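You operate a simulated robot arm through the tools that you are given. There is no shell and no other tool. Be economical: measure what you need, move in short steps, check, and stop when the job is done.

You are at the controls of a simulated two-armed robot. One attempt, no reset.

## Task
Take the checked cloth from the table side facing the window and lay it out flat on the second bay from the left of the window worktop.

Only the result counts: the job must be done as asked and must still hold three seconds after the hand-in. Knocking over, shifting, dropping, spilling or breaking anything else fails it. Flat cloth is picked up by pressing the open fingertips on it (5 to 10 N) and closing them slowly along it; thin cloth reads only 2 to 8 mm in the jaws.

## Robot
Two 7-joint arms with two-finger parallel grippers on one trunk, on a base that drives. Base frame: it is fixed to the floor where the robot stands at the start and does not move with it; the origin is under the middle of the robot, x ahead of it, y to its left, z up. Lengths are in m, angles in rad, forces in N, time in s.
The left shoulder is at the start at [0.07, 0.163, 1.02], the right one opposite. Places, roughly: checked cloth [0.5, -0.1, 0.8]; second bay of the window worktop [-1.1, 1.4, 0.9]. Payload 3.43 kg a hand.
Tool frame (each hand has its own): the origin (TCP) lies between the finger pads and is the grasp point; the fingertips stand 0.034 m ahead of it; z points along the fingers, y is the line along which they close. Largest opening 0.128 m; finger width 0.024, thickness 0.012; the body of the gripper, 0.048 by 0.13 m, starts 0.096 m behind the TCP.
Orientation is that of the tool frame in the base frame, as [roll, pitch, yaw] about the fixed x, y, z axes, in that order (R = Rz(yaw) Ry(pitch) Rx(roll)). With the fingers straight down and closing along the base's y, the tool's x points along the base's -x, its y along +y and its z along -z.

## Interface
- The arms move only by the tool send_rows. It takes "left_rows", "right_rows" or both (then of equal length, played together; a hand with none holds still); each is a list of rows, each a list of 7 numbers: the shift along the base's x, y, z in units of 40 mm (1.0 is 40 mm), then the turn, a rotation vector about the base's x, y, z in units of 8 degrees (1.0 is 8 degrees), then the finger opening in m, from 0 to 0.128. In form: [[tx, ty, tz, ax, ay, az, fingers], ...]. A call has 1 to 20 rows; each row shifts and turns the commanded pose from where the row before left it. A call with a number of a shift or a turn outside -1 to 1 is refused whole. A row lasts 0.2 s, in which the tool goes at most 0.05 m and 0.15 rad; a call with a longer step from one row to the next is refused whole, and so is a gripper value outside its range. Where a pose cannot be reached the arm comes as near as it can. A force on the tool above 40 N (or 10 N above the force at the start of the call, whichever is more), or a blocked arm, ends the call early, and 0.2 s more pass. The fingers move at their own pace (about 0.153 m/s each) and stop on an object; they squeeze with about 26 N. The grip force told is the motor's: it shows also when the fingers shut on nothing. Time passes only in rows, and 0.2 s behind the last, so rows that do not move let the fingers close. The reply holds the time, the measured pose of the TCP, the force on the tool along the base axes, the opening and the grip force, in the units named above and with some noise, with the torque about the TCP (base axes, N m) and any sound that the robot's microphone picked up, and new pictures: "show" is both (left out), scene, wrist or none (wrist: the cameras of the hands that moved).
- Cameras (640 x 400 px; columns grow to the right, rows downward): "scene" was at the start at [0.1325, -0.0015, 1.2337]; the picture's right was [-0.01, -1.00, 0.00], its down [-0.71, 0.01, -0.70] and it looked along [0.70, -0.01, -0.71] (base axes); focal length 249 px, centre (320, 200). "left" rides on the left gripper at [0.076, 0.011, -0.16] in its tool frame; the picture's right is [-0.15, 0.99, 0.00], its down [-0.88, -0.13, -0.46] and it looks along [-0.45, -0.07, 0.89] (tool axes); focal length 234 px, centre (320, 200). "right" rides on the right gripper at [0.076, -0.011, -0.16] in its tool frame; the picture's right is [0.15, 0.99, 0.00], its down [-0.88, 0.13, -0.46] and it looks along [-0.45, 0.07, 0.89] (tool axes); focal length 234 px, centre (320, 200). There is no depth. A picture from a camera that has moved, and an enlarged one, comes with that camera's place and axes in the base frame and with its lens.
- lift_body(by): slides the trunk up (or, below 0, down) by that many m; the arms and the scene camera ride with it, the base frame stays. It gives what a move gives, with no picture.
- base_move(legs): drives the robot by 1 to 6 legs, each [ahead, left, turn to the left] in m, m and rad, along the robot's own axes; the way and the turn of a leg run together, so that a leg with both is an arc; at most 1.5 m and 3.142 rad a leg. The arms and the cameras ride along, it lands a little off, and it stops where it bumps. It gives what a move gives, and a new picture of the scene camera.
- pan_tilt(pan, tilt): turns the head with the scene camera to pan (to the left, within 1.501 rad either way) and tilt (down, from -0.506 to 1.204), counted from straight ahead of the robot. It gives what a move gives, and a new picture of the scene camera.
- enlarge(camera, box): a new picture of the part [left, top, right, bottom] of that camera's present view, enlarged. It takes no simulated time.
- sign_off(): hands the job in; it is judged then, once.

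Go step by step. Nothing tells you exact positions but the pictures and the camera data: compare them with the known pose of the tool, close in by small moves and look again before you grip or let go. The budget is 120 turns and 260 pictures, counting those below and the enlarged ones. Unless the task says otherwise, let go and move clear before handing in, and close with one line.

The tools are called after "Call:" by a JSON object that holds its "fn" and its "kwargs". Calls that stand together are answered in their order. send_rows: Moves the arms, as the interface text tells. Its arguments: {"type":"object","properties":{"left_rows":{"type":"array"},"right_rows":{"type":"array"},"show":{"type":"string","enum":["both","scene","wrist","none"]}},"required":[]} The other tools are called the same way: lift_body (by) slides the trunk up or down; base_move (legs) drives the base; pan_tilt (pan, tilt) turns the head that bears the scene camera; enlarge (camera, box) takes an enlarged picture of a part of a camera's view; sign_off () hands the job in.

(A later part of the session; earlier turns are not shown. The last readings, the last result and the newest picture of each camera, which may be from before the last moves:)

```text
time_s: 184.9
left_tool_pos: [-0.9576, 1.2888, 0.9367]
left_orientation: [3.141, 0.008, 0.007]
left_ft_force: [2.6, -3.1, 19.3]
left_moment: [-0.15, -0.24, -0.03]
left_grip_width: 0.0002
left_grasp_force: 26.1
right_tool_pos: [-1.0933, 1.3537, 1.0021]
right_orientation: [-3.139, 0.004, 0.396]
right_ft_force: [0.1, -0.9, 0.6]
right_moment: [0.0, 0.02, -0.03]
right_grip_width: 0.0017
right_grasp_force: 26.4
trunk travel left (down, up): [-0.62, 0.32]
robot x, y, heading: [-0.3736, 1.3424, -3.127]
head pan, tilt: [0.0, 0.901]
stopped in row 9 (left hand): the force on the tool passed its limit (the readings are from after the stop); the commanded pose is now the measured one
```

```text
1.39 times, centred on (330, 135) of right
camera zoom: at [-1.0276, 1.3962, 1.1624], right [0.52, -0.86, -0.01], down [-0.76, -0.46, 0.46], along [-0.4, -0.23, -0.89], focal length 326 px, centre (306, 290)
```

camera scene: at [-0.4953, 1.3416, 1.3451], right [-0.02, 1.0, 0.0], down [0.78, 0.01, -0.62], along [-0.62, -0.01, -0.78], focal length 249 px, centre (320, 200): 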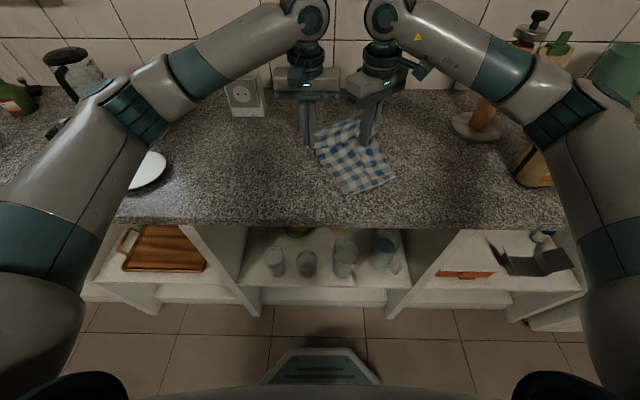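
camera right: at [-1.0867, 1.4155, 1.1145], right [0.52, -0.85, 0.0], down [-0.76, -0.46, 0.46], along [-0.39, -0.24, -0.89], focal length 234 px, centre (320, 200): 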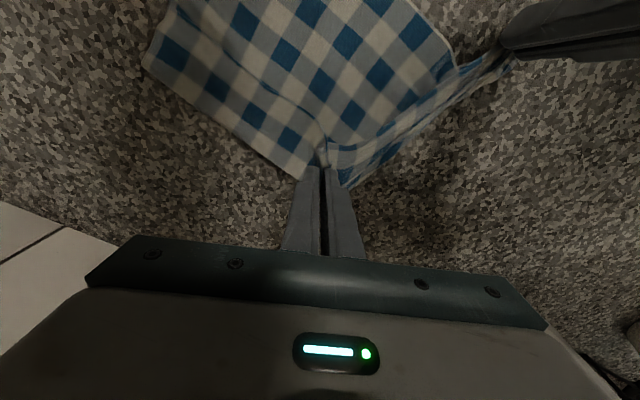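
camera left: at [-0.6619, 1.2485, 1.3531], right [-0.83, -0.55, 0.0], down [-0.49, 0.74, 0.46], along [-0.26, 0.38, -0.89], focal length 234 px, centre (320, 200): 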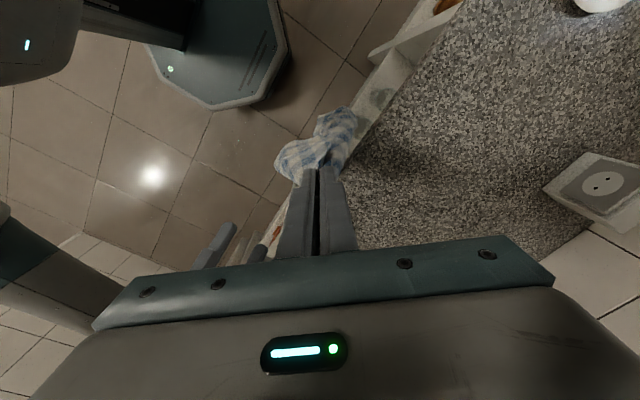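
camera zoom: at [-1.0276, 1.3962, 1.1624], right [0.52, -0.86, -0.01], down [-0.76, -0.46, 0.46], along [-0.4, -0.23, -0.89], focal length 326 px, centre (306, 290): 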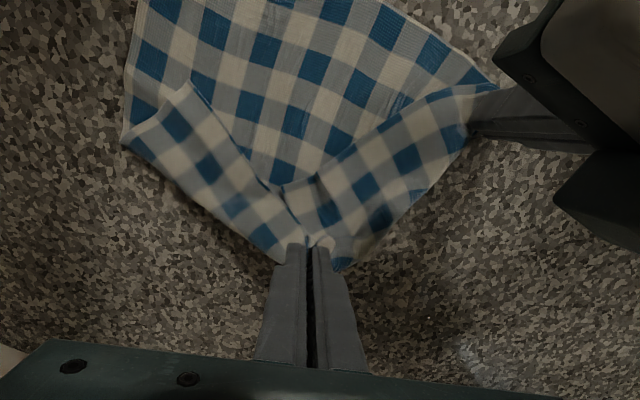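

It works: the flaps are being drawn open. I ease the left press and carry on with the right hand.

Call:
{"fn": "send_rows", "kwargs": {"left_rows": [[0, 0, 0.02, 0, 0, 0, 0], [0, 0, 0, 0, 0, 0, 0], [0, 0, 0, 0, 0, 0, 0], [0, 0, 0, 0, 0, 0, 0], [0, 0, 0, 0, 0, 0, 0], [0, 0, 0, 0, 0, 0, 0], [0, 0, 0, 0, 0, 0, 0]], "right_rows": [[-0.3, -0.22, -0.1, 0, 0, 0, 0], [-0.3, -0.22, -0.2, 0, 0, 0, 0], [-0.3, -0.22, -0.2, 0, 0, 0, 0], [-0.3, -0.22, -0.25, 0, 0, 0, 0], [-0.3, -0.2, -0.25, 0, 0, 0, 0], [-0.2, -0.1, -0.2, 0, 0, 0, 0], [0, 0, 0, 0, 0, 0, 0]], "show": "none"}}

Call:
{"fn": "enlarge", "kwargs": {"camera": "scene", "box": [270, 90, 410, 210]}}

Call:
{"fn": "enlarge", "kwargs": {"camera": "right", "box": [100, 0, 560, 270]}}

```text
time_s: 186.5
left_tool_pos: [-0.9584, 1.29, 0.9374]
left_orientation: [3.141, 0.008, 0.01]
left_ft_force: [-3.2, -1.6, 19.5]
left_moment: [-0.08, 0.0, 0.01]
left_grip_width: 0.0002
left_grasp_force: 26.4
right_tool_pos: [-1.1589, 1.3094, 0.9557]
right_orientation: [-3.137, 0.009, 0.395]
right_ft_force: [2.9, -0.3, 0.6]
right_moment: [-0.01, -0.11, 0.02]
right_grip_width: 0.0017
right_grasp_force: 26.5
trunk travel left (down, up): [-0.62, 0.32]
robot x, y, heading: [-0.3684, 1.3446, -3.125]
head pan, tilt: [0.0, 0.901]
```

```text
3.33 times, centred on (340, 150) of scene
camera zoom: at [-0.4932, 1.342, 1.3453], right [-0.02, 1.0, 0.0], down [0.78, 0.01, -0.62], along [-0.62, -0.01, -0.78], focal length 830 px, centre (253, 367)
```

zoom: 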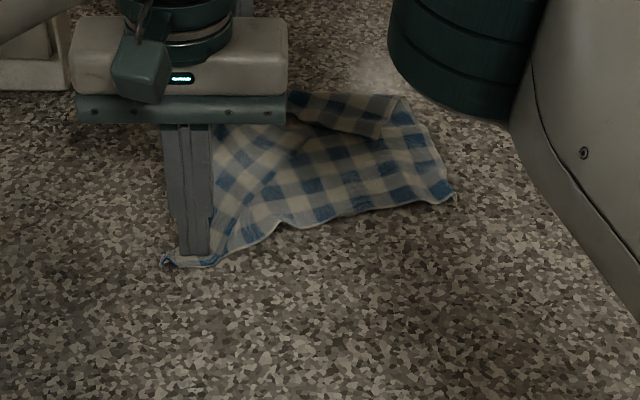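

```text
1.39 times, centred on (330, 135) of right
camera zoom: at [-1.0941, 1.3513, 1.1159], right [0.52, -0.86, -0.01], down [-0.76, -0.46, 0.46], along [-0.4, -0.23, -0.89], focal length 326 px, centre (306, 290)
```

zoom: 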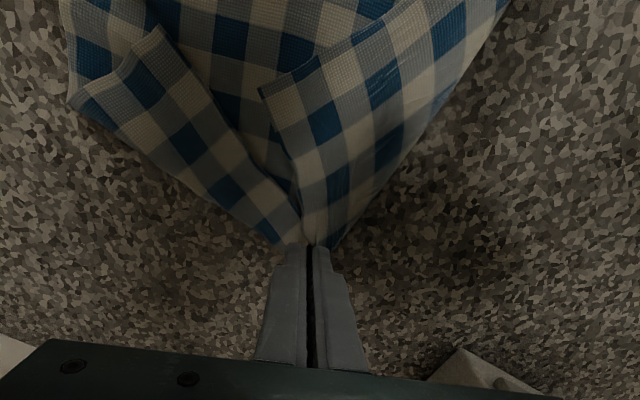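

I can now see corner B itself, folded inward, at about (−1.097, 1.376); the pinch was on the fold. I re-pinch on B proper.

Call:
{"fn": "send_rows", "kwargs": {"right_rows": [[0, 0, 0, 0, 0, 0, 0.03], [0, 0, 0.6, 0, 0, 0, 0.03], [0.5, 0.6, 0.4, 0, 0, 0, 0.03], [0.5, 0.6, 0, 0, 0, 0, 0.03], [0.42, 0.45, 0, 0, 0, 0, 0.03], [0, 0, -0.6, 0, 0, 0, 0.03], [0, 0, -0.5, 0, 0, 0, 0.03], [0, 0, -0.33, 0, 0, 0, 0.03], [0, 0, 0, 0, 0, 0, 0.024], [0, 0, 0, 0, 0, 0, 0.018], [0, 0, 0, 0, 0, 0, 0.012], [0, 0, 0, 0, 0, 0, 0.006], [0, 0, 0, 0, 0, 0, 0], [0, 0, 0, 0, 0, 0, 0], [0, 0, 0.5, 0, 0, 0, 0], [0, 0, 0.6, 0, 0, 0, 0]], "show": "none"}}

Call:
{"fn": "enlarge", "kwargs": {"camera": "scene", "box": [270, 90, 410, 210]}}

Call:
{"fn": "enlarge", "kwargs": {"camera": "right", "box": [100, 0, 560, 270]}}

```text
time_s: 189.9
left_tool_pos: [-0.9574, 1.2896, 0.9366]
left_orientation: [3.14, 0.009, 0.009]
left_ft_force: [0.6, 0.8, 21.9]
left_moment: [-0.03, -0.18, 0.06]
left_grip_width: 0.0002
left_grasp_force: 26.1
right_tool_pos: [-1.1032, 1.3761, 0.9851]
right_orientation: [-3.138, 0.006, 0.396]
right_ft_force: [-0.9, -0.8, -0.3]
right_moment: [-0.02, -0.02, 0.04]
right_grip_width: 0.0
right_grasp_force: 26.1
trunk travel left (down, up): [-0.62, 0.32]
robot x, y, heading: [-0.3708, 1.3449, -3.123]
head pan, tilt: [0.0, 0.901]
```

```text
3.33 times, centred on (340, 150) of scene
camera zoom: at [-0.4929, 1.342, 1.3453], right [-0.02, 1.0, 0.0], down [0.78, 0.01, -0.62], along [-0.62, -0.01, -0.78], focal length 830 px, centre (253, 367)
```

zoom: 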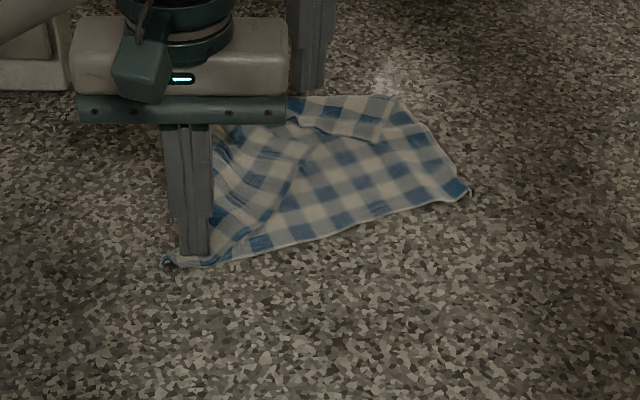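

```text
1.39 times, centred on (330, 135) of right
camera zoom: at [-1.0371, 1.4163, 1.1444], right [0.52, -0.86, -0.01], down [-0.76, -0.46, 0.46], along [-0.4, -0.23, -0.89], focal length 326 px, centre (306, 290)
```

zoom: 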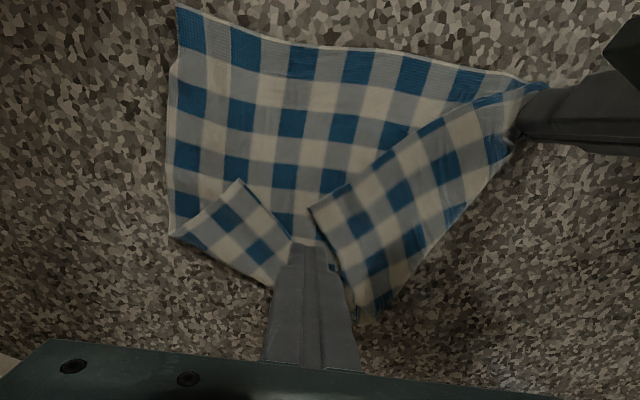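

Now the picture is clear: B's tip is at (−1.087, 1.377), with C's tip folded at (−1.094, 1.438). I pinch just inside B, carry it over to the far left and set it down in one go.

Call:
{"fn": "send_rows", "kwargs": {"right_rows": [[0.24, -0.18, 0, 0, 0, 0, 0.03], [0.24, -0.17, -0.3, 0, 0, 0, 0.03], [0, 0, -0.6, 0, 0, 0, 0.03], [0, 0, -0.33, 0, 0, 0, 0.03], [0, 0, 0, 0, 0, 0, 0.024], [0, 0, 0, 0, 0, 0, 0.018], [0, 0, 0, 0, 0, 0, 0.012], [0, 0, 0, 0, 0, 0, 0.006], [0, 0, 0, 0, 0, 0, 0], [0, 0, 0, 0, 0, 0, 0], [0, 0, 0.5, 0, 0, 0, 0], [0, 0, 0.5, 0, 0, 0, 0], [-0.6, -0.45, 0.2, 0, 0, 0, 0], [-0.6, -0.45, 0, 0, 0, 0, 0], [-0.6, -0.45, -0.3, 0, 0, 0, 0], [-0.2, -0.25, -0.5, 0, 0, 0, 0], [0, 0, -0.3, 0, 0, 0, 0], [0, 0, 0, 0, 0, 0, 0.02], [0, 0, 0, 0, 0, 0, 0.03], [0, 0, 0.6, 0, 0, 0, 0.03]], "show": "none"}}

Call:
{"fn": "enlarge", "kwargs": {"camera": "scene", "box": [270, 90, 410, 210]}}

Call:
{"fn": "enlarge", "kwargs": {"camera": "right", "box": [60, 0, 560, 270]}}

```text
time_s: 194.1
left_tool_pos: [-0.9566, 1.2903, 0.9358]
left_orientation: [3.14, 0.006, 0.008]
left_ft_force: [0.1, -0.3, 21.0]
left_moment: [-0.18, 0.08, 0.03]
left_grip_width: 0.0001
left_grasp_force: 26.4
right_tool_pos: [-1.1559, 1.2988, 0.9587]
right_orientation: [-3.137, 0.007, 0.395]
right_ft_force: [0.2, 0.3, -0.4]
right_moment: [-0.02, -0.01, -0.02]
right_grip_width: 0.0302
right_grasp_force: 0.1
right hand out of reach, approached as far as the arm can: row 16
trunk travel left (down, up): [-0.62, 0.32]
robot x, y, heading: [-0.3645, 1.3448, -3.126]
head pan, tilt: [0.0, 0.901]
```

```text
3.33 times, centred on (340, 150) of scene
camera zoom: at [-0.4926, 1.3419, 1.3452], right [-0.02, 1.0, 0.0], down [0.78, 0.01, -0.62], along [-0.62, -0.01, -0.78], focal length 830 px, centre (253, 367)
```

zoom: 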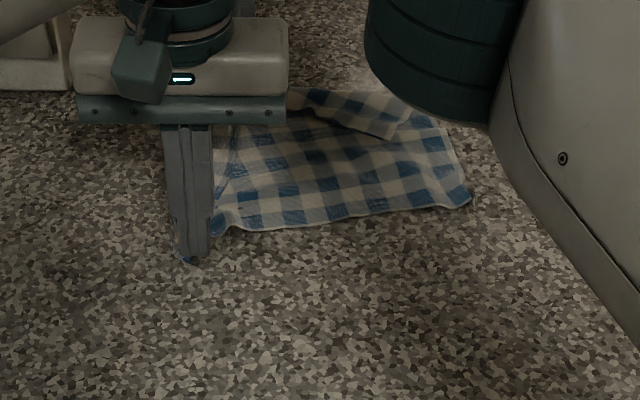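

```text
1.28 times, centred on (310, 135) of right
camera zoom: at [-1.0891, 1.3392, 1.1187], right [0.52, -0.86, -0.01], down [-0.76, -0.46, 0.46], along [-0.4, -0.23, -0.89], focal length 300 px, centre (333, 283)
```

zoom: 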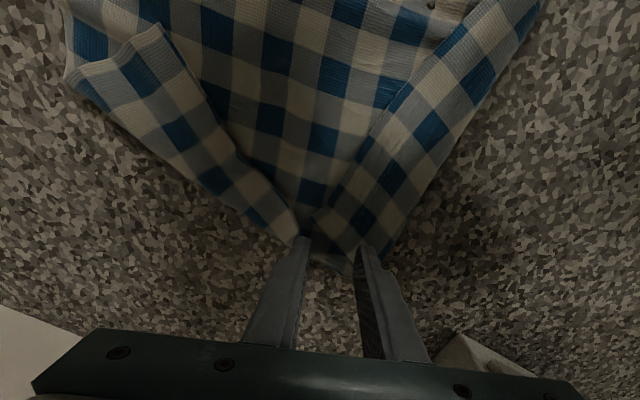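

B is out at the far left now. Next is C: I lift both hands, drive 5 cm closer for reach, and hover over C's folded tip.

Call:
{"fn": "send_rows", "kwargs": {"right_rows": [[0, 0, 0.6, 0, 0, 0, 0.03], [0.4, 0.6, 0.6, 0, 0, 0, 0.03], [0.45, 0.8, 0, 0, 0, 0, 0.03], [0.45, 0.8, 0, 0, 0, 0, 0.03], [0.45, 0.8, 0, 0, 0, 0, 0.03], [0.45, 0.8, 0, 0, 0, 0, 0.03]], "left_rows": [[0, 0, 0.4, 0, 0, 0, 0], [0, 0, 0.8, 0, 0, 0, 0], [0, -0.4, 0.9, 0, 0, 0, 0], [0, -0.5, 0.9, 0, 0, 0, 0], [0, -0.5, 0, 0, 0, 0, 0], [0, 0, 0, 0, 0, 0, 0]], "show": "none"}}

Call:
{"fn": "base_move", "kwargs": {"legs": [[0.05, 0, 0]]}}

Call:
{"fn": "enlarge", "kwargs": {"camera": "scene", "box": [270, 80, 410, 200]}}

Call:
{"fn": "enlarge", "kwargs": {"camera": "right", "box": [160, 40, 600, 270]}}

```text
time_s: 195.5
left_tool_pos: [-0.9595, 1.232, 1.0532]
left_orientation: [3.139, 0.007, 0.007]
left_ft_force: [0.6, -0.5, -0.4]
left_moment: [-0.09, 0.0, -0.02]
left_grip_width: 0.0001
left_grasp_force: 26.0
right_tool_pos: [-1.0645, 1.4541, 1.0087]
right_orientation: [-3.14, 0.007, 0.394]
right_ft_force: [0.0, -0.2, 0.4]
right_moment: [-0.02, 0.02, 0.04]
right_grip_width: 0.0299
right_grasp_force: 0.1
trunk travel left (down, up): [-0.62, 0.32]
robot x, y, heading: [-0.3737, 1.3466, -3.126]
head pan, tilt: [0.0, 0.901]
```

```text
time_s: 196.4
left_tool_pos: [-1.0075, 1.2292, 1.0541]
left_orientation: [3.141, 0.008, 0.01]
left_ft_force: [0.5, -0.2, 0.0]
left_moment: [-0.03, -0.04, 0.01]
left_grip_width: 0.0
left_grasp_force: 26.3
right_tool_pos: [-1.1129, 1.4498, 1.0089]
right_orientation: [-3.139, 0.007, 0.399]
right_ft_force: [0.2, -0.3, -0.4]
right_moment: [0.0, -0.02, -0.01]
right_grip_width: 0.0302
right_grasp_force: 0.0
trunk travel left (down, up): [-0.62, 0.32]
robot x, y, heading: [-0.4137, 1.3428, -3.127]
head pan, tilt: [0.0, 0.901]
camera scene: at [-0.543, 1.3405, 1.3452], right [-0.02, 1.0, 0.0], down [0.78, 0.02, -0.62], along [-0.62, -0.01, -0.78], focal length 249 px, centre (320, 200)
```

scene: 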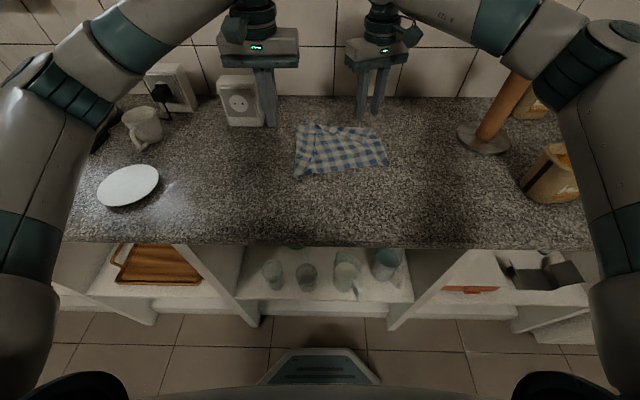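

```text
3.33 times, centred on (340, 140) of scene
camera zoom: at [-0.543, 1.3405, 1.3452], right [-0.02, 1.0, 0.0], down [0.78, 0.02, -0.62], along [-0.62, -0.01, -0.78], focal length 830 px, centre (253, 400)
```

zoom: 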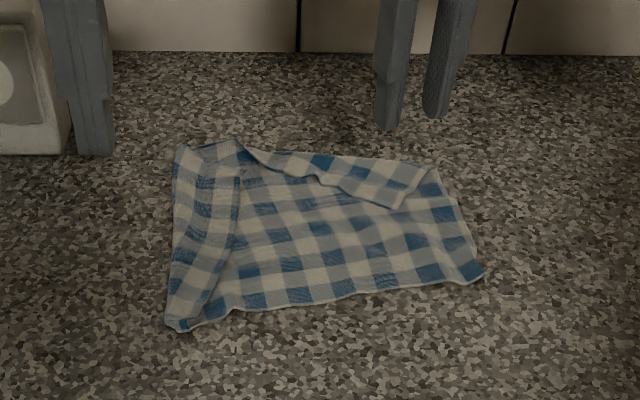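

```text
1.45 times, centred on (380, 155) of right
camera zoom: at [-1.0486, 1.4911, 1.1694], right [0.52, -0.86, 0.0], down [-0.76, -0.46, 0.46], along [-0.4, -0.23, -0.89], focal length 341 px, centre (233, 266)
```

zoom: 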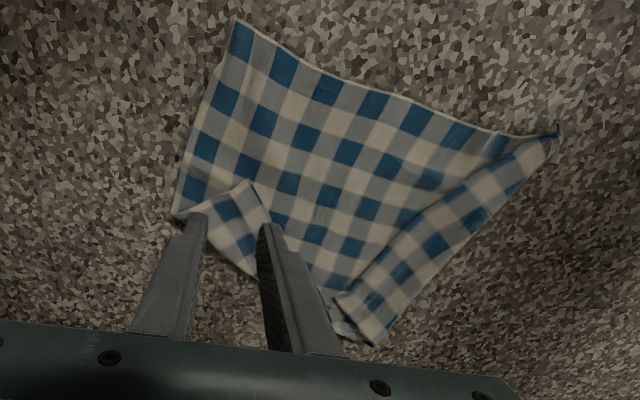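

Very clear now: two flaps remain on top – C's small triangle on the far right and the strip along A–B on the left. I pinch both at once, one with each hand, carry them outward and set them down.

Call:
{"fn": "send_rows", "kwargs": {"left_rows": [[-0.5, 0.6, 0, 0, 0, 0, 0.03], [-0.5, 0.6, -0.6, 0, 0, 0, 0.03], [-0.46, 0.55, -0.8, 0, 0, 0, 0.03], [0, 0, -0.8, 0, 0, 0, 0.03], [0, 0, -0.5, 0, 0, 0, 0.03], [0, 0, -0.22, 0, 0, 0, 0.03], [0, 0, 0, 0, 0, 0, 0.024], [0, 0, 0, 0, 0, 0, 0.018], [0, 0, 0, 0, 0, 0, 0.012], [0, 0, 0, 0, 0, 0, 0.006], [0, 0, 0, 0, 0, 0, 0], [0, 0, 0, 0, 0, 0, 0], [0, 0, 0.5, 0, 0, 0, 0], [0, 0, 0.4, 0, 0, 0, 0], [0, -0.55, 0, 0, 0, 0, 0], [0, -0.6, 0, 0, 0, 0, 0], [0, -0.6, -0.3, 0, 0, 0, 0], [0, -0.35, -0.4, 0, 0, 0, 0], [0, 0, 0, 0, 0, 0, 0.025], [0, 0, 0.6, 0, 0, 0, 0.03]], "right_rows": [[-0.15, 0.2, 0, 0, 0, 0, 0.03], [0, 0, -0.5, 0, 0, 0, 0.03], [0, 0, -0.5, 0, 0, 0, 0.03], [0, 0, -0.4, 0, 0, 0, 0.03], [0, 0, -0.27, 0, 0, 0, 0.03], [0, 0, -0.15, 0, 0, 0, 0.03], [0, 0, 0, 0, 0, 0, 0.024], [0, 0, 0, 0, 0, 0, 0.018], [0, 0, 0, 0, 0, 0, 0.012], [0, 0, 0, 0, 0, 0, 0.006], [0, 0, 0, 0, 0, 0, 0], [0, 0, 0, 0, 0, 0, 0], [0, 0, 0.5, 0, 0, 0, 0], [0, 0, 0.4, 0, 0, 0, 0], [-0.5, 0.08, 0, 0, 0, 0, 0], [-0.5, 0.08, 0, 0, 0, 0, 0], [-0.5, 0.08, -0.3, 0, 0, 0, 0], [-0.4, 0.06, -0.4, 0, 0, 0, 0], [0, 0, 0, 0, 0, 0, 0.025], [0, 0, 0.6, 0, 0, 0, 0.03]], "show": "none"}}

Call:
{"fn": "enlarge", "kwargs": {"camera": "scene", "box": [270, 80, 410, 200]}}

Call:
{"fn": "enlarge", "kwargs": {"camera": "right", "box": [160, 20, 640, 270]}}

```text
time_s: 200.6
left_tool_pos: [-1.0664, 1.2163, 0.9696]
left_orientation: [3.14, 0.008, 0.009]
left_ft_force: [-0.4, -0.4, 0.5]
left_moment: [0.0, 0.03, -0.04]
left_grip_width: 0.0302
left_grasp_force: 0.0
right_tool_pos: [-1.1955, 1.4694, 0.9679]
right_orientation: [-3.138, 0.006, 0.399]
right_ft_force: [0.1, 0.7, 0.6]
right_moment: [0.0, 0.03, 0.0]
right_grip_width: 0.0299
right_grasp_force: 0.1
trunk travel left (down, up): [-0.62, 0.32]
robot x, y, heading: [-0.4201, 1.3434, -3.124]
head pan, tilt: [0.0, 0.901]
```

```text
3.33 times, centred on (340, 140) of scene
camera zoom: at [-0.5426, 1.3403, 1.3451], right [-0.02, 1.0, 0.0], down [0.78, 0.02, -0.62], along [-0.62, -0.01, -0.78], focal length 830 px, centre (253, 400)
```

zoom: 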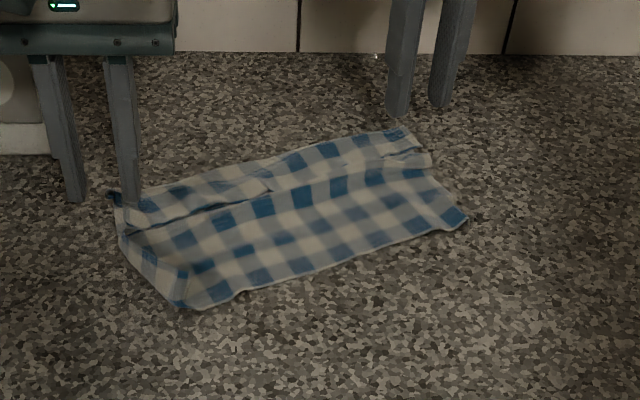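

```text
1.33 times, centred on (400, 145) of right
camera zoom: at [-1.1296, 1.511, 1.1284], right [0.52, -0.86, -0.01], down [-0.76, -0.46, 0.46], along [-0.4, -0.23, -0.89], focal length 312 px, centre (213, 273)
```

zoom: 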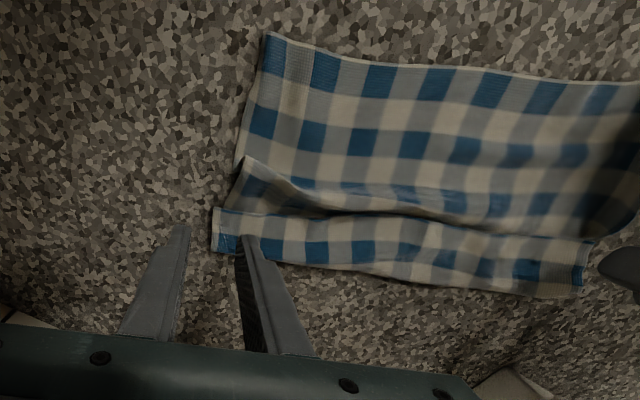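

Now all four corners are out; what remains is one overlap (pleat) running lengthwise. I press near A and near D with closed fingertips and draw the near edge back about 7 cm to pull it open.

Call:
{"fn": "send_rows", "kwargs": {"left_rows": [[0, 0, 0.8, 0, 0, 0, 0], [0.4, 0.5, 0.2, 0, 0, 0, 0], [0.4, 0.5, 0, 0, 0, 0, 0], [0.4, 0.5, 0, 0, 0, 0, 0], [0.3, 0.42, 0, 0, 0, 0, 0], [0, 0, -0.8, 0, 0, 0, 0], [0, 0, -0.7, 0, 0, 0, 0], [0, 0, -0.36, 0, 0, 0, 0], [0.15, 0.06, 0, 0, 0, 0, 0], [0.2, 0.08, 0, 0, 0, 0, 0], [0.2, 0.08, 0, 0, 0, 0, 0], [0.2, 0.08, 0, 0, 0, 0, 0], [0.2, 0.08, 0, 0, 0, 0, 0], [0.2, 0.08, 0, 0, 0, 0, 0], [0.2, 0.08, 0, 0, 0, 0, 0], [0.2, 0.08, 0, 0, 0, 0, 0], [0.2, 0.08, 0, 0, 0, 0, 0]], "right_rows": [[0, 0, 0.8, 0, 0, 0, 0], [0.6, 0.08, 0.2, 0, 0, 0, 0], [0.65, 0.08, 0, 0, 0, 0, 0], [0.65, 0.08, 0, 0, 0, 0, 0], [0.6, 0.08, 0, 0, 0, 0, 0], [0, 0, -0.8, 0, 0, 0, 0], [0, 0, -0.7, 0, 0, 0, 0], [0, 0, -0.32, 0, 0, 0, 0], [0.15, 0.06, 0, 0, 0, 0, 0], [0.2, 0.08, 0, 0, 0, 0, 0], [0.2, 0.08, 0, 0, 0, 0, 0], [0.2, 0.08, 0, 0, 0, 0, 0], [0.2, 0.08, 0, 0, 0, 0, 0], [0.2, 0.08, 0, 0, 0, 0, 0], [0.2, 0.08, 0, 0, 0, 0, 0], [0.2, 0.08, 0, 0, 0, 0, 0], [0.2, 0.08, 0, 0, 0, 0, 0]], "show": "none"}}

Call:
{"fn": "enlarge", "kwargs": {"camera": "scene", "box": [270, 85, 410, 205]}}

```text
time_s: 204.2
left_tool_pos: [-0.9353, 1.3201, 0.9351]
left_orientation: [3.141, 0.01, 0.009]
left_ft_force: [-5.0, 0.0, 24.1]
left_moment: [0.05, -0.06, 0.03]
left_grip_width: 0.0001
left_grasp_force: 26.4
right_tool_pos: [-1.0256, 1.511, 0.9357]
right_orientation: [-3.135, 0.01, 0.401]
right_ft_force: [-1.8, -1.1, 9.6]
right_moment: [-0.02, 0.02, -0.01]
right_grip_width: 0.0
right_grasp_force: 25.6
trunk travel left (down, up): [-0.62, 0.32]
robot x, y, heading: [-0.4193, 1.3466, -3.122]
head pan, tilt: [0.0, 0.901]
```

```text
3.33 times, centred on (340, 145) of scene
camera zoom: at [-0.5413, 1.3403, 1.3454], right [-0.02, 1.0, 0.0], down [0.78, 0.02, -0.62], along [-0.62, -0.01, -0.78], focal length 830 px, centre (253, 383)
```

zoom: 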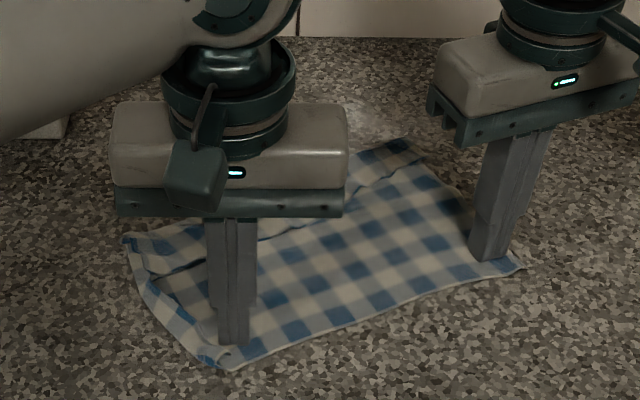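

The pleat has opened over most of the width. I pull the left side 3 cm further, then lift off and look.

Call:
{"fn": "send_rows", "kwargs": {"left_rows": [[0.2, 0.06, 0, 0, 0, 0, 0], [0.2, 0.06, 0, 0, 0, 0, 0], [0.2, 0.06, 0, 0, 0, 0, 0], [0.15, 0.04, 0, 0, 0, 0, 0], [0, 0, 0.15, 0, 0, 0, 0], [0, 0, 0.7, 0, 0, 0, 0], [0, -0.4, 0.9, 0, 0, 0, 0], [0, -0.9, 0.7, 0, 0, 0, 0], [0, -0.9, 0, 0, 0, 0, 0], [0, -0.9, 0, 0, 0, 0, 0]], "right_rows": [[0, 0, 0, 0, 0, 0, 0], [0, 0, 0, 0, 0, 0, 0], [0, 0, 0, 0, 0, 0, 0], [0, 0, 0, 0, 0, 0, 0], [0, 0, 0.15, 0, 0, 0, 0], [0, 0, 0.7, 0, 0, 0, 0], [0, 0.4, 0.9, 0, 0, 0, 0], [0, 0.6, 0.7, 0, 0, 0, 0], [0, 0.6, 0, 0, 0, 0, 0], [0, 0, 0, 0, 0, 0, 0]], "show": "none"}}

Call:
{"fn": "enlarge", "kwargs": {"camera": "scene", "box": [270, 85, 410, 205]}}

Call:
{"fn": "enlarge", "kwargs": {"camera": "left", "box": [0, 60, 360, 270]}}

```text
time_s: 206.4
left_tool_pos: [-0.9063, 1.2028, 1.0319]
left_orientation: [3.141, 0.007, 0.009]
left_ft_force: [0.4, -1.4, 0.0]
left_moment: [0.04, 0.01, 0.0]
left_grip_width: 0.0
left_grasp_force: 25.9
right_tool_pos: [-1.0272, 1.5733, 1.0323]
right_orientation: [-3.137, 0.005, 0.398]
right_ft_force: [0.3, -0.4, 0.6]
right_moment: [0.05, 0.05, 0.02]
right_grip_width: 0.0
right_grasp_force: 25.9
trunk travel left (down, up): [-0.62, 0.32]
robot x, y, heading: [-0.4175, 1.3444, -3.118]
head pan, tilt: [0.0, 0.901]
```

```text
3.33 times, centred on (340, 145) of scene
camera zoom: at [-0.5432, 1.338, 1.3451], right [-0.02, 1.0, 0.0], down [0.78, 0.02, -0.62], along [-0.62, -0.01, -0.78], focal length 830 px, centre (253, 383)
```

zoom: 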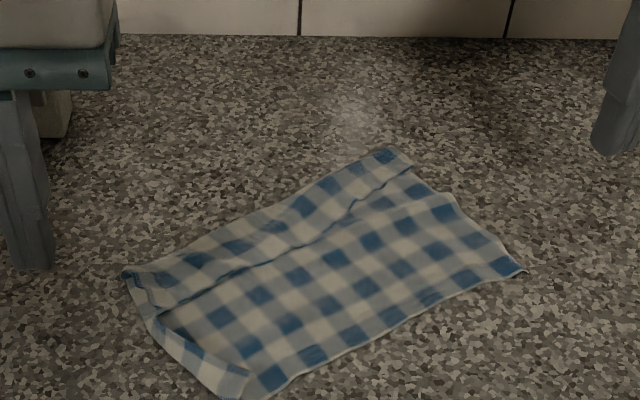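

```text
1.78 times, centred on (180, 165) of left
camera zoom: at [-0.8305, 1.1916, 1.1924], right [-0.14, -0.99, 0.0], down [-0.88, 0.12, 0.46], along [-0.46, 0.06, -0.89], focal length 416 px, centre (569, 262)
```

zoom: 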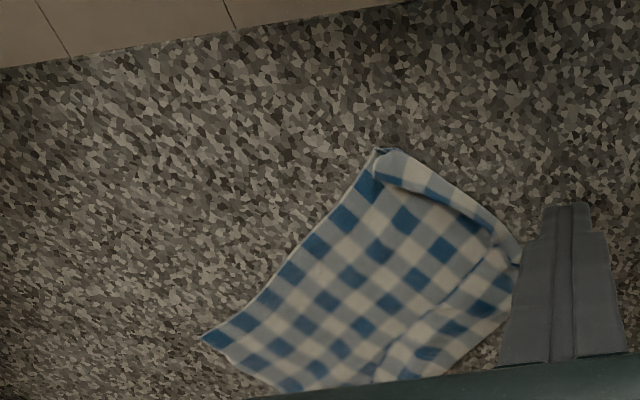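

Much flatter; the far strip (and a little of the left one) is still turned over on top. I pinch that strip at two places near its hem, carry it outward with both hands and set it down.

Call:
{"fn": "send_rows", "kwargs": {"left_rows": [[-0.5, 0.6, 0, 0, 0, 0, 0.03], [-0.6, 0.6, 0, 0, 0, 0, 0.03], [-0.6, 0.6, -0.4, 0, 0, 0, 0.03], [-0.42, 0.53, -0.6, 0, 0, 0, 0.03], [0, 0, -0.8, 0, 0, 0, 0.03], [0, 0, -0.45, 0, 0, 0, 0.03], [0, 0, -0.15, 0, 0, 0, 0.03], [0, 0, 0, 0, 0, 0, 0.024], [0, 0, 0, 0, 0, 0, 0.018], [0, 0, 0, 0, 0, 0, 0.012], [0, 0, 0, 0, 0, 0, 0.006], [0, 0, 0, 0, 0, 0, 0], [0, 0, 0, 0, 0, 0, 0], [0, 0, 0.5, 0, 0, 0, 0], [0, 0, 0.3, 0, 0, 0, 0], [-0.57, -0.27, 0, 0, 0, 0, 0], [-0.57, -0.27, -0.2, 0, 0, 0, 0], [-0.57, -0.27, -0.4, 0, 0, 0, 0], [0, 0, 0, 0, 0, 0, 0.025], [0, 0, 0.6, 0, 0, 0, 0.03]], "right_rows": [[-0.4, -0.8, 0, 0, 0, 0, 0.03], [-0.45, -0.8, 0, 0, 0, 0, 0.03], [-0.45, -0.8, -0.3, 0, 0, 0, 0.03], [-0.45, -0.8, -0.6, 0, 0, 0, 0.03], [0, -0.63, -0.6, 0, 0, 0, 0.03], [0, 0, -0.75, 0, 0, 0, 0.03], [0, 0, -0.15, 0, 0, 0, 0.03], [0, 0, 0, 0, 0, 0, 0.024], [0, 0, 0, 0, 0, 0, 0.018], [0, 0, 0, 0, 0, 0, 0.012], [0, 0, 0, 0, 0, 0, 0.006], [0, 0, 0, 0, 0, 0, 0], [0, 0, 0, 0, 0, 0, 0], [0, 0, 0.5, 0, 0, 0, 0], [0, 0, 0.3, 0, 0, 0, 0], [-0.57, -0.27, 0, 0, 0, 0, 0], [-0.57, -0.27, -0.2, 0, 0, 0, 0], [-0.57, -0.27, -0.4, 0, 0, 0, 0], [0, 0, 0, 0, 0, 0, 0.025], [0, 0, 0.6, 0, 0, 0, 0.03]], "show": "none"}}

Call:
{"fn": "send_rows", "kwargs": {"left_rows": [[0, -0.5, 0.8, 0, 0, 0, 0], [0.6, -0.6, 0.6, 0, 0, 0, 0], [0.8, -0.5, 0, 0, 0, 0, 0]], "right_rows": [[0, 0.5, 0.8, 0, 0, 0, 0], [0, 0.8, 0.6, 0, 0, 0, 0], [0, 0.8, 0, 0, 0, 0, 0]], "show": "none"}}

Call:
{"fn": "enlarge", "kwargs": {"camera": "scene", "box": [270, 85, 410, 205]}}

Call:
{"fn": "enlarge", "kwargs": {"camera": "right", "box": [200, 20, 640, 270]}}

```text
time_s: 210.6
left_tool_pos: [-1.0589, 1.2681, 0.9694]
left_orientation: [3.139, 0.008, 0.01]
left_ft_force: [0.8, -0.1, 0.2]
left_moment: [0.03, 0.02, 0.0]
left_grip_width: 0.0298
left_grasp_force: 0.0
right_tool_pos: [-1.1654, 1.3891, 0.9707]
right_orientation: [-3.137, 0.003, 0.398]
right_ft_force: [-0.4, 0.3, 0.0]
right_moment: [0.03, 0.03, 0.04]
right_grip_width: 0.03
right_grasp_force: 0.1
trunk travel left (down, up): [-0.62, 0.32]
robot x, y, heading: [-0.4188, 1.3414, -3.118]
head pan, tilt: [0.0, 0.901]
```

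```text
time_s: 211.4
left_tool_pos: [-1.0041, 1.203, 1.0255]
left_orientation: [3.14, 0.004, 0.009]
left_ft_force: [0.2, 0.6, 0.3]
left_moment: [-0.02, 0.03, 0.02]
left_grip_width: 0.0
left_grasp_force: 25.6
right_tool_pos: [-1.1638, 1.4732, 1.03]
right_orientation: [-3.137, 0.005, 0.398]
right_ft_force: [0.0, 0.0, -0.1]
right_moment: [-0.01, 0.0, -0.03]
right_grip_width: 0.0
right_grasp_force: 25.8
trunk travel left (down, up): [-0.62, 0.32]
robot x, y, heading: [-0.419, 1.3432, -3.126]
head pan, tilt: [0.0, 0.901]
```

```text
3.33 times, centred on (340, 145) of scene
camera zoom: at [-0.5434, 1.3406, 1.345], right [-0.02, 1.0, 0.0], down [0.78, 0.02, -0.62], along [-0.62, -0.01, -0.78], focal length 830 px, centre (253, 383)
```

zoom: 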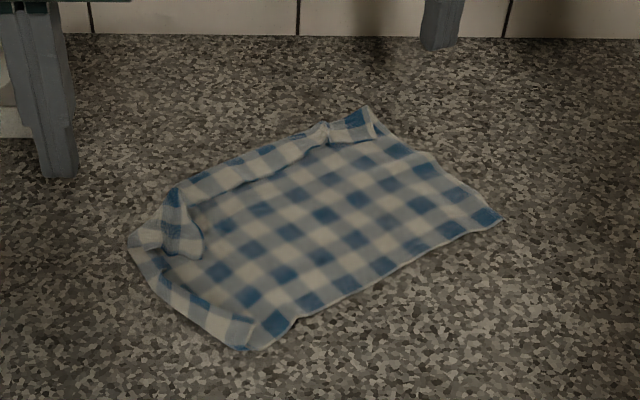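

```text
1.45 times, centred on (420, 145) of right
camera zoom: at [-1.0991, 1.515, 1.1887], right [0.52, -0.85, 0.0], down [-0.76, -0.46, 0.46], along [-0.4, -0.24, -0.89], focal length 341 px, centre (174, 280)
```

zoom: 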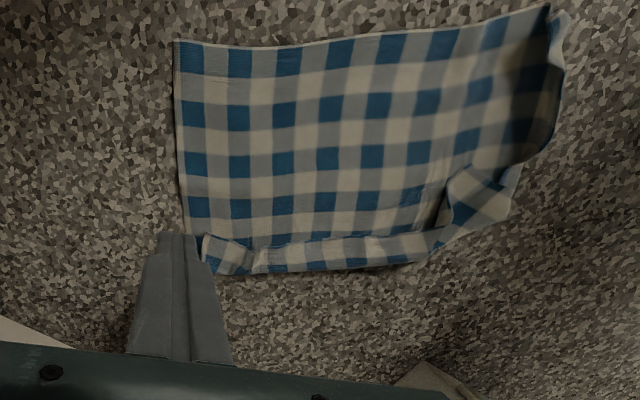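

Only narrow turn-ups remain: B's corner loop on the left and a 2–3 cm strip along the far edge. I pinch B with the left and the strip near C with the right, and carry both outward.

Call:
{"fn": "send_rows", "kwargs": {"left_rows": [[-0.2, 0.7, 0, 0, 0, 0, 0.03], [-0.3, 0.7, -0.4, 0, 0, 0, 0.03], [0, 0.53, -0.7, 0, 0, 0, 0.03], [0, 0, -0.7, 0, 0, 0, 0.03], [0, 0, -0.42, 0, 0, 0, 0.03], [0, 0, 0, 0, 0, 0, 0.024], [0, 0, 0, 0, 0, 0, 0.018], [0, 0, 0, 0, 0, 0, 0.012], [0, 0, 0, 0, 0, 0, 0.006], [0, 0, 0, 0, 0, 0, 0], [0, 0, 0, 0, 0, 0, 0], [0, 0, 0.5, 0, 0, 0, 0], [0, 0, 0.2, 0, 0, 0, 0], [-0.3, -0.65, 0, 0, 0, 0, 0], [-0.35, -0.7, -0.2, 0, 0, 0, 0], [-0.3, -0.65, -0.4, 0, 0, 0, 0], [0, 0, 0, 0, 0, 0, 0.025], [0, 0, 0.3, 0, 0, 0, 0.03], [0, -0.2, 0.8, 0, 0, 0, 0.03]], "right_rows": [[-0.1, -0.5, 0, 0, 0, 0, 0.03], [-0.18, -0.5, -0.4, 0, 0, 0, 0.03], [0, -0.4, -0.7, 0, 0, 0, 0.03], [0, 0, -0.8, 0, 0, 0, 0.03], [0, 0, -0.45, 0, 0, 0, 0.03], [0, 0, 0, 0, 0, 0, 0.024], [0, 0, 0, 0, 0, 0, 0.018], [0, 0, 0, 0, 0, 0, 0.012], [0, 0, 0, 0, 0, 0, 0.006], [0, 0, 0, 0, 0, 0, 0], [0, 0, 0, 0, 0, 0, 0], [0, 0, 0.5, 0, 0, 0, 0], [0, 0, 0.2, 0, 0, 0, 0], [-0.35, -0.25, 0, 0, 0, 0, 0], [-0.35, -0.25, -0.2, 0, 0, 0, 0], [-0.3, -0.22, -0.4, 0, 0, 0, 0], [0, 0, 0, 0, 0, 0, 0.025], [0, 0, 0.3, 0, 0, 0, 0.03], [0, 0.2, 0.8, 0, 0, 0, 0.03]], "show": "none"}}

Call:
{"fn": "send_rows", "kwargs": {"left_rows": [[0.2, -0.3, 0.5, 0, 0, 0, 0], [0.6, -0.3, 0.3, 0, 0, 0, 0]], "right_rows": [[0.2, 0.8, 0.5, 0, 0, 0, 0], [0.3, 0.8, 0.3, 0, 0, 0, 0]], "show": "none"}}

Call:
{"fn": "enlarge", "kwargs": {"camera": "scene", "box": [270, 85, 410, 205]}}

Call:
{"fn": "enlarge", "kwargs": {"camera": "right", "box": [200, 20, 640, 270]}}

```text
time_s: 215.4
left_tool_pos: [-1.0629, 1.1891, 0.984]
left_orientation: [3.14, 0.008, 0.01]
left_ft_force: [-0.3, -0.3, 0.5]
left_moment: [-0.03, 0.05, 0.01]
left_grip_width: 0.03
left_grasp_force: 0.0
right_tool_pos: [-1.2154, 1.3966, 0.9811]
right_orientation: [-3.136, 0.007, 0.398]
right_ft_force: [0.7, 0.1, 0.4]
right_moment: [-0.01, 0.03, 0.0]
right_grip_width: 0.0301
right_grasp_force: 0.1
trunk travel left (down, up): [-0.62, 0.32]
robot x, y, heading: [-0.4174, 1.3429, -3.124]
head pan, tilt: [0.0, 0.901]
```

```text
time_s: 216.0
left_tool_pos: [-1.0301, 1.1682, 1.0161]
left_orientation: [3.14, 0.007, 0.009]
left_ft_force: [0.6, 0.0, 1.0]
left_moment: [-0.02, 0.01, -0.02]
left_grip_width: 0.0
left_grasp_force: 26.0
right_tool_pos: [-1.1942, 1.4604, 1.0136]
right_orientation: [-3.14, 0.005, 0.397]
right_ft_force: [0.0, -0.1, -0.5]
right_moment: [-0.02, 0.02, 0.01]
right_grip_width: 0.0
right_grasp_force: 26.2
trunk travel left (down, up): [-0.62, 0.32]
robot x, y, heading: [-0.4174, 1.3449, -3.122]
head pan, tilt: [0.0, 0.901]
```

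```text
3.33 times, centred on (340, 145) of scene
camera zoom: at [-0.5421, 1.3413, 1.3452], right [-0.02, 1.0, 0.0], down [0.78, 0.02, -0.62], along [-0.62, -0.01, -0.78], focal length 830 px, centre (253, 383)
```

zoom: 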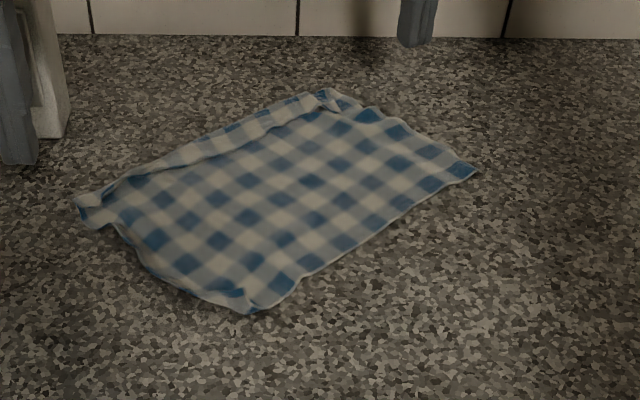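

```text
1.45 times, centred on (420, 145) of right
camera zoom: at [-1.129, 1.5021, 1.1739], right [0.52, -0.85, -0.01], down [-0.76, -0.46, 0.46], along [-0.4, -0.24, -0.89], focal length 341 px, centre (174, 280)
```

zoom: 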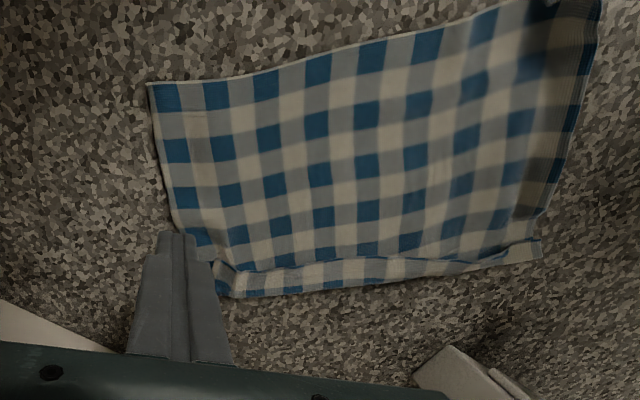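

It's nearly flat; only a narrow step remains along the far side. I press the near edge at two points and draw it towards me by 5 cm to pull the step out and bring everything within reach.

Call:
{"fn": "send_rows", "kwargs": {"left_rows": [[0.19, 0.87, 0, 0, 0, 0, 0], [0.19, 0.87, 0, 0, 0, 0, 0], [0.19, 0.87, 0, 0, 0, 0, 0], [0.19, 0.87, 0, 0, 0, 0, 0], [0.19, 0.84, 0, 0, 0, 0, 0], [0, 0, -0.8, 0, 0, 0, 0], [0, 0, -0.8, 0, 0, 0, 0], [0, 0, -0.42, 0, 0, 0, 0], [0.155, 0.14, 0, 0, 0, 0, 0], [0.155, 0.14, 0, 0, 0, 0, 0], [0.155, 0.14, 0, 0, 0, 0, 0], [0.155, 0.14, 0, 0, 0, 0, 0], [0.155, 0.14, 0, 0, 0, 0, 0], [0.155, 0.14, 0, 0, 0, 0, 0], [0, 0, 0.2, 0, 0, 0, 0], [0, 0, 0.8, 0, 0, 0, 0], [0, -0.4, 0.8, 0, 0, 0, 0], [0, -0.9, 0.3, 0, 0, 0, 0], [0, -0.9, 0, 0, 0, 0, 0]], "right_rows": [[0.37, 0.12, 0, 0, 0, 0, 0], [0.37, 0.12, 0, 0, 0, 0, 0], [0.37, 0.12, 0, 0, 0, 0, 0], [0.37, 0.12, 0, 0, 0, 0, 0], [0.35, 0.12, 0, 0, 0, 0, 0], [0, 0, -0.8, 0, 0, 0, 0], [0, 0, -0.75, 0, 0, 0, 0], [0, 0, -0.4, 0, 0, 0, 0], [0.155, 0.14, 0, 0, 0, 0, 0], [0.155, 0.14, 0, 0, 0, 0, 0], [0.155, 0.14, 0, 0, 0, 0, 0], [0.155, 0.14, 0, 0, 0, 0, 0], [0.155, 0.14, 0, 0, 0, 0, 0], [0.155, 0.14, 0, 0, 0, 0, 0], [0, 0, 0.2, 0, 0, 0, 0], [0, 0, 0.8, 0, 0, 0, 0], [0, 0.3, 0.8, 0, 0, 0, 0], [0, 0.5, 0.3, 0, 0, 0, 0], [0, 0.3, 0, 0, 0, 0, 0]], "show": "none"}}

Call:
{"fn": "enlarge", "kwargs": {"camera": "scene", "box": [270, 85, 410, 205]}}

Call:
{"fn": "enlarge", "kwargs": {"camera": "right", "box": [200, 20, 640, 270]}}

```text
time_s: 220.0
left_tool_pos: [-0.9555, 1.2864, 1.0173]
left_orientation: [-3.142, 0.008, 0.009]
left_ft_force: [-0.9, 0.3, 0.1]
left_moment: [0.02, 0.06, 0.0]
left_grip_width: 0.0
left_grasp_force: 26.0
right_tool_pos: [-1.0854, 1.5623, 1.0179]
right_orientation: [-3.136, 0.004, 0.398]
right_ft_force: [0.1, 0.5, 0.3]
right_moment: [0.01, 0.0, 0.0]
right_grip_width: 0.0
right_grasp_force: 25.5
trunk travel left (down, up): [-0.62, 0.32]
robot x, y, heading: [-0.4157, 1.3447, -3.121]
head pan, tilt: [0.0, 0.901]
```

```text
3.33 times, centred on (340, 145) of scene
camera zoom: at [-0.5436, 1.3392, 1.345], right [-0.02, 1.0, 0.0], down [0.78, 0.02, -0.62], along [-0.62, -0.01, -0.78], focal length 830 px, centre (253, 383)
```

zoom: 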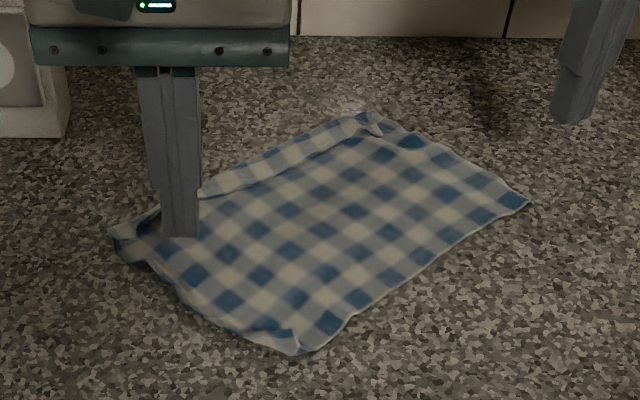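

```text
1.45 times, centred on (420, 145) of right
camera zoom: at [-1.0197, 1.6027, 1.1778], right [0.52, -0.85, -0.01], down [-0.76, -0.46, 0.46], along [-0.4, -0.23, -0.89], focal length 341 px, centre (174, 280)
```

zoom: 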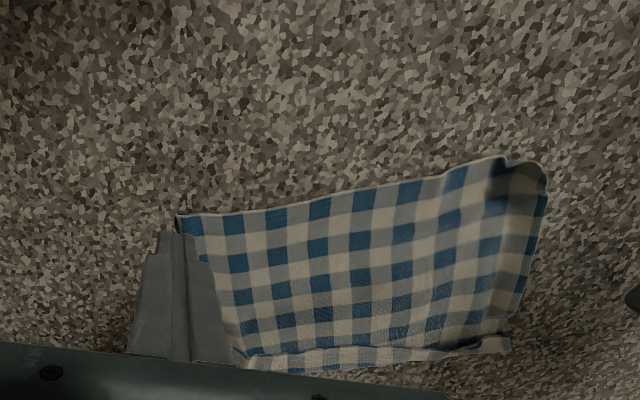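

A narrow turned-up hem of about 2 cm remains on the far side. I pinch it at two places again and lay it outward, then move clear.

Call:
{"fn": "send_rows", "kwargs": {"left_rows": [[-0.6, -0.16, 0.1, 0, 0, 0, 0.024], [-0.65, -0.16, 0, 0, 0, 0, 0.024], [-0.65, -0.17, 0, 0, 0, 0, 0.024], [-0.6, -0.17, -0.3, 0, 0, 0, 0.024], [0, 0, -0.7, 0, 0, 0, 0.024], [0, 0, -0.7, 0, 0, 0, 0.024], [0, 0, -0.42, 0, 0, 0, 0.024], [0, 0, 0, 0, 0, 0, 0.018], [0, 0, 0, 0, 0, 0, 0.012], [0, 0, 0, 0, 0, 0, 0.006], [0, 0, 0, 0, 0, 0, 0], [0, 0, 0, 0, 0, 0, 0], [0, 0, 0.4, 0, 0, 0, 0], [0, 0, 0.2, 0, 0, 0, 0], [-0.28, -0.25, 0, 0, 0, 0, 0], [-0.28, -0.25, -0.1, 0, 0, 0, 0], [-0.28, -0.25, -0.4, 0, 0, 0, 0], [0, 0, 0, 0, 0, 0, 0.02], [0, 0, 0.3, 0, 0, 0, 0.025], [0, 0, 0.8, 0, 0, 0, 0.025]], "right_rows": [[-0.5, -0.9, 0.1, 0, 0, 0, 0.024], [-0.5, -0.9, 0, 0, 0, 0, 0.024], [-0.5, -0.9, 0, 0, 0, 0, 0.024], [-0.52, -0.9, -0.3, 0, 0, 0, 0.024], [0, -0.4, -0.7, 0, 0, 0, 0.024], [0, 0, -0.7, 0, 0, 0, 0.024], [0, 0, -0.44, 0, 0, 0, 0.024], [0, 0, 0, 0, 0, 0, 0.018], [0, 0, 0, 0, 0, 0, 0.012], [0, 0, 0, 0, 0, 0, 0.006], [0, 0, 0, 0, 0, 0, 0], [0, 0, 0, 0, 0, 0, 0], [0, 0, 0.4, 0, 0, 0, 0], [0, 0, 0.2, 0, 0, 0, 0], [-0.28, -0.25, 0, 0, 0, 0, 0], [-0.28, -0.25, -0.1, 0, 0, 0, 0], [-0.28, -0.25, -0.4, 0, 0, 0, 0], [0, 0, 0, 0, 0, 0, 0.02], [0, 0, 0.3, 0, 0, 0, 0.025], [0, 0, 0.8, 0, 0, 0, 0.025]], "show": "none"}}

Call:
{"fn": "send_rows", "kwargs": {"left_rows": [[0.3, -0.3, 0.7, 0, 0, 0, 0], [0.8, -0.4, 0.5, 0, 0, 0, 0], [0.8, -0.4, 0.3, 0, 0, 0, 0]], "right_rows": [[0.3, 0.8, 0.7, 0, 0, 0, 0], [0.5, 0.8, 0.5, 0, 0, 0, 0], [0.5, 0.8, 0.3, 0, 0, 0, 0]], "show": "none"}}

Call:
{"fn": "enlarge", "kwargs": {"camera": "scene", "box": [270, 85, 410, 205]}}

Call:
{"fn": "enlarge", "kwargs": {"camera": "right", "box": [200, 20, 640, 270]}}

```text
time_s: 224.2
left_tool_pos: [-1.0858, 1.2308, 0.9852]
left_orientation: [3.14, 0.005, 0.011]
left_ft_force: [0.3, -0.1, -0.4]
left_moment: [0.0, 0.04, -0.01]
left_grip_width: 0.0251
left_grasp_force: 0.0
right_tool_pos: [-1.1982, 1.3701, 0.985]
right_orientation: [-3.138, 0.007, 0.397]
right_ft_force: [0.2, 0.4, 0.2]
right_moment: [-0.03, 0.04, 0.03]
right_grip_width: 0.0252
right_grasp_force: 0.1
trunk travel left (down, up): [-0.62, 0.32]
robot x, y, heading: [-0.423, 1.3416, -3.124]
head pan, tilt: [0.0, 0.901]
```

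```text
time_s: 225.0
left_tool_pos: [-1.0111, 1.1859, 1.0456]
left_orientation: [3.137, 0.008, 0.011]
left_ft_force: [0.2, 0.5, -0.4]
left_moment: [0.0, 0.04, -0.02]
left_grip_width: 0.0001
left_grasp_force: 25.6
right_tool_pos: [-1.1481, 1.4682, 1.0449]
right_orientation: [-3.139, 0.007, 0.399]
right_ft_force: [0.3, -0.5, 0.3]
right_moment: [-0.02, 0.01, 0.03]
right_grip_width: 0.0001
right_grasp_force: 25.8
trunk travel left (down, up): [-0.62, 0.32]
robot x, y, heading: [-0.4182, 1.3433, -3.125]
head pan, tilt: [0.0, 0.901]
```

```text
3.33 times, centred on (340, 145) of scene
camera zoom: at [-0.5426, 1.3414, 1.3451], right [-0.02, 1.0, 0.0], down [0.78, 0.01, -0.62], along [-0.62, -0.01, -0.78], focal length 830 px, centre (253, 383)
```

zoom: 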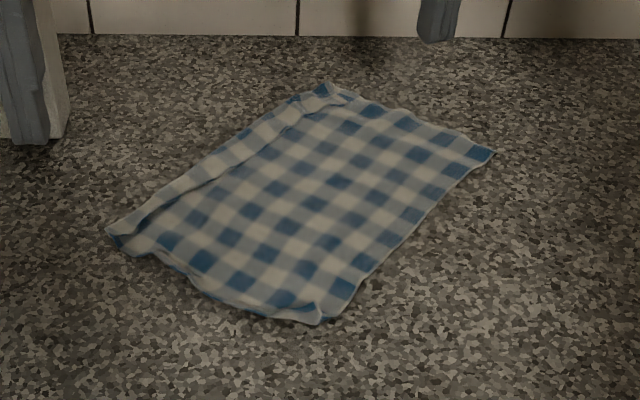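

```text
1.45 times, centred on (420, 145) of right
camera zoom: at [-1.0821, 1.5092, 1.2039], right [0.52, -0.86, 0.0], down [-0.76, -0.46, 0.46], along [-0.4, -0.24, -0.89], focal length 341 px, centre (174, 280)
```

zoom: 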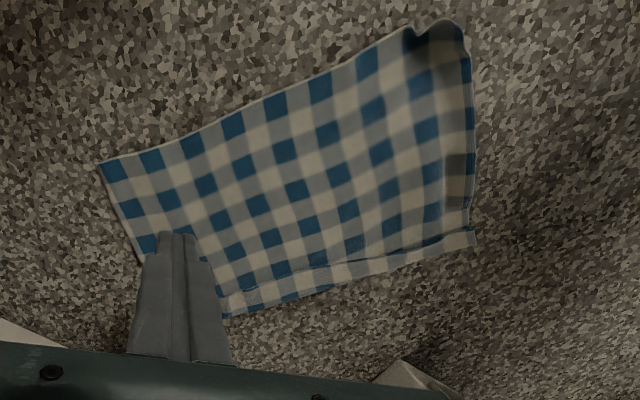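

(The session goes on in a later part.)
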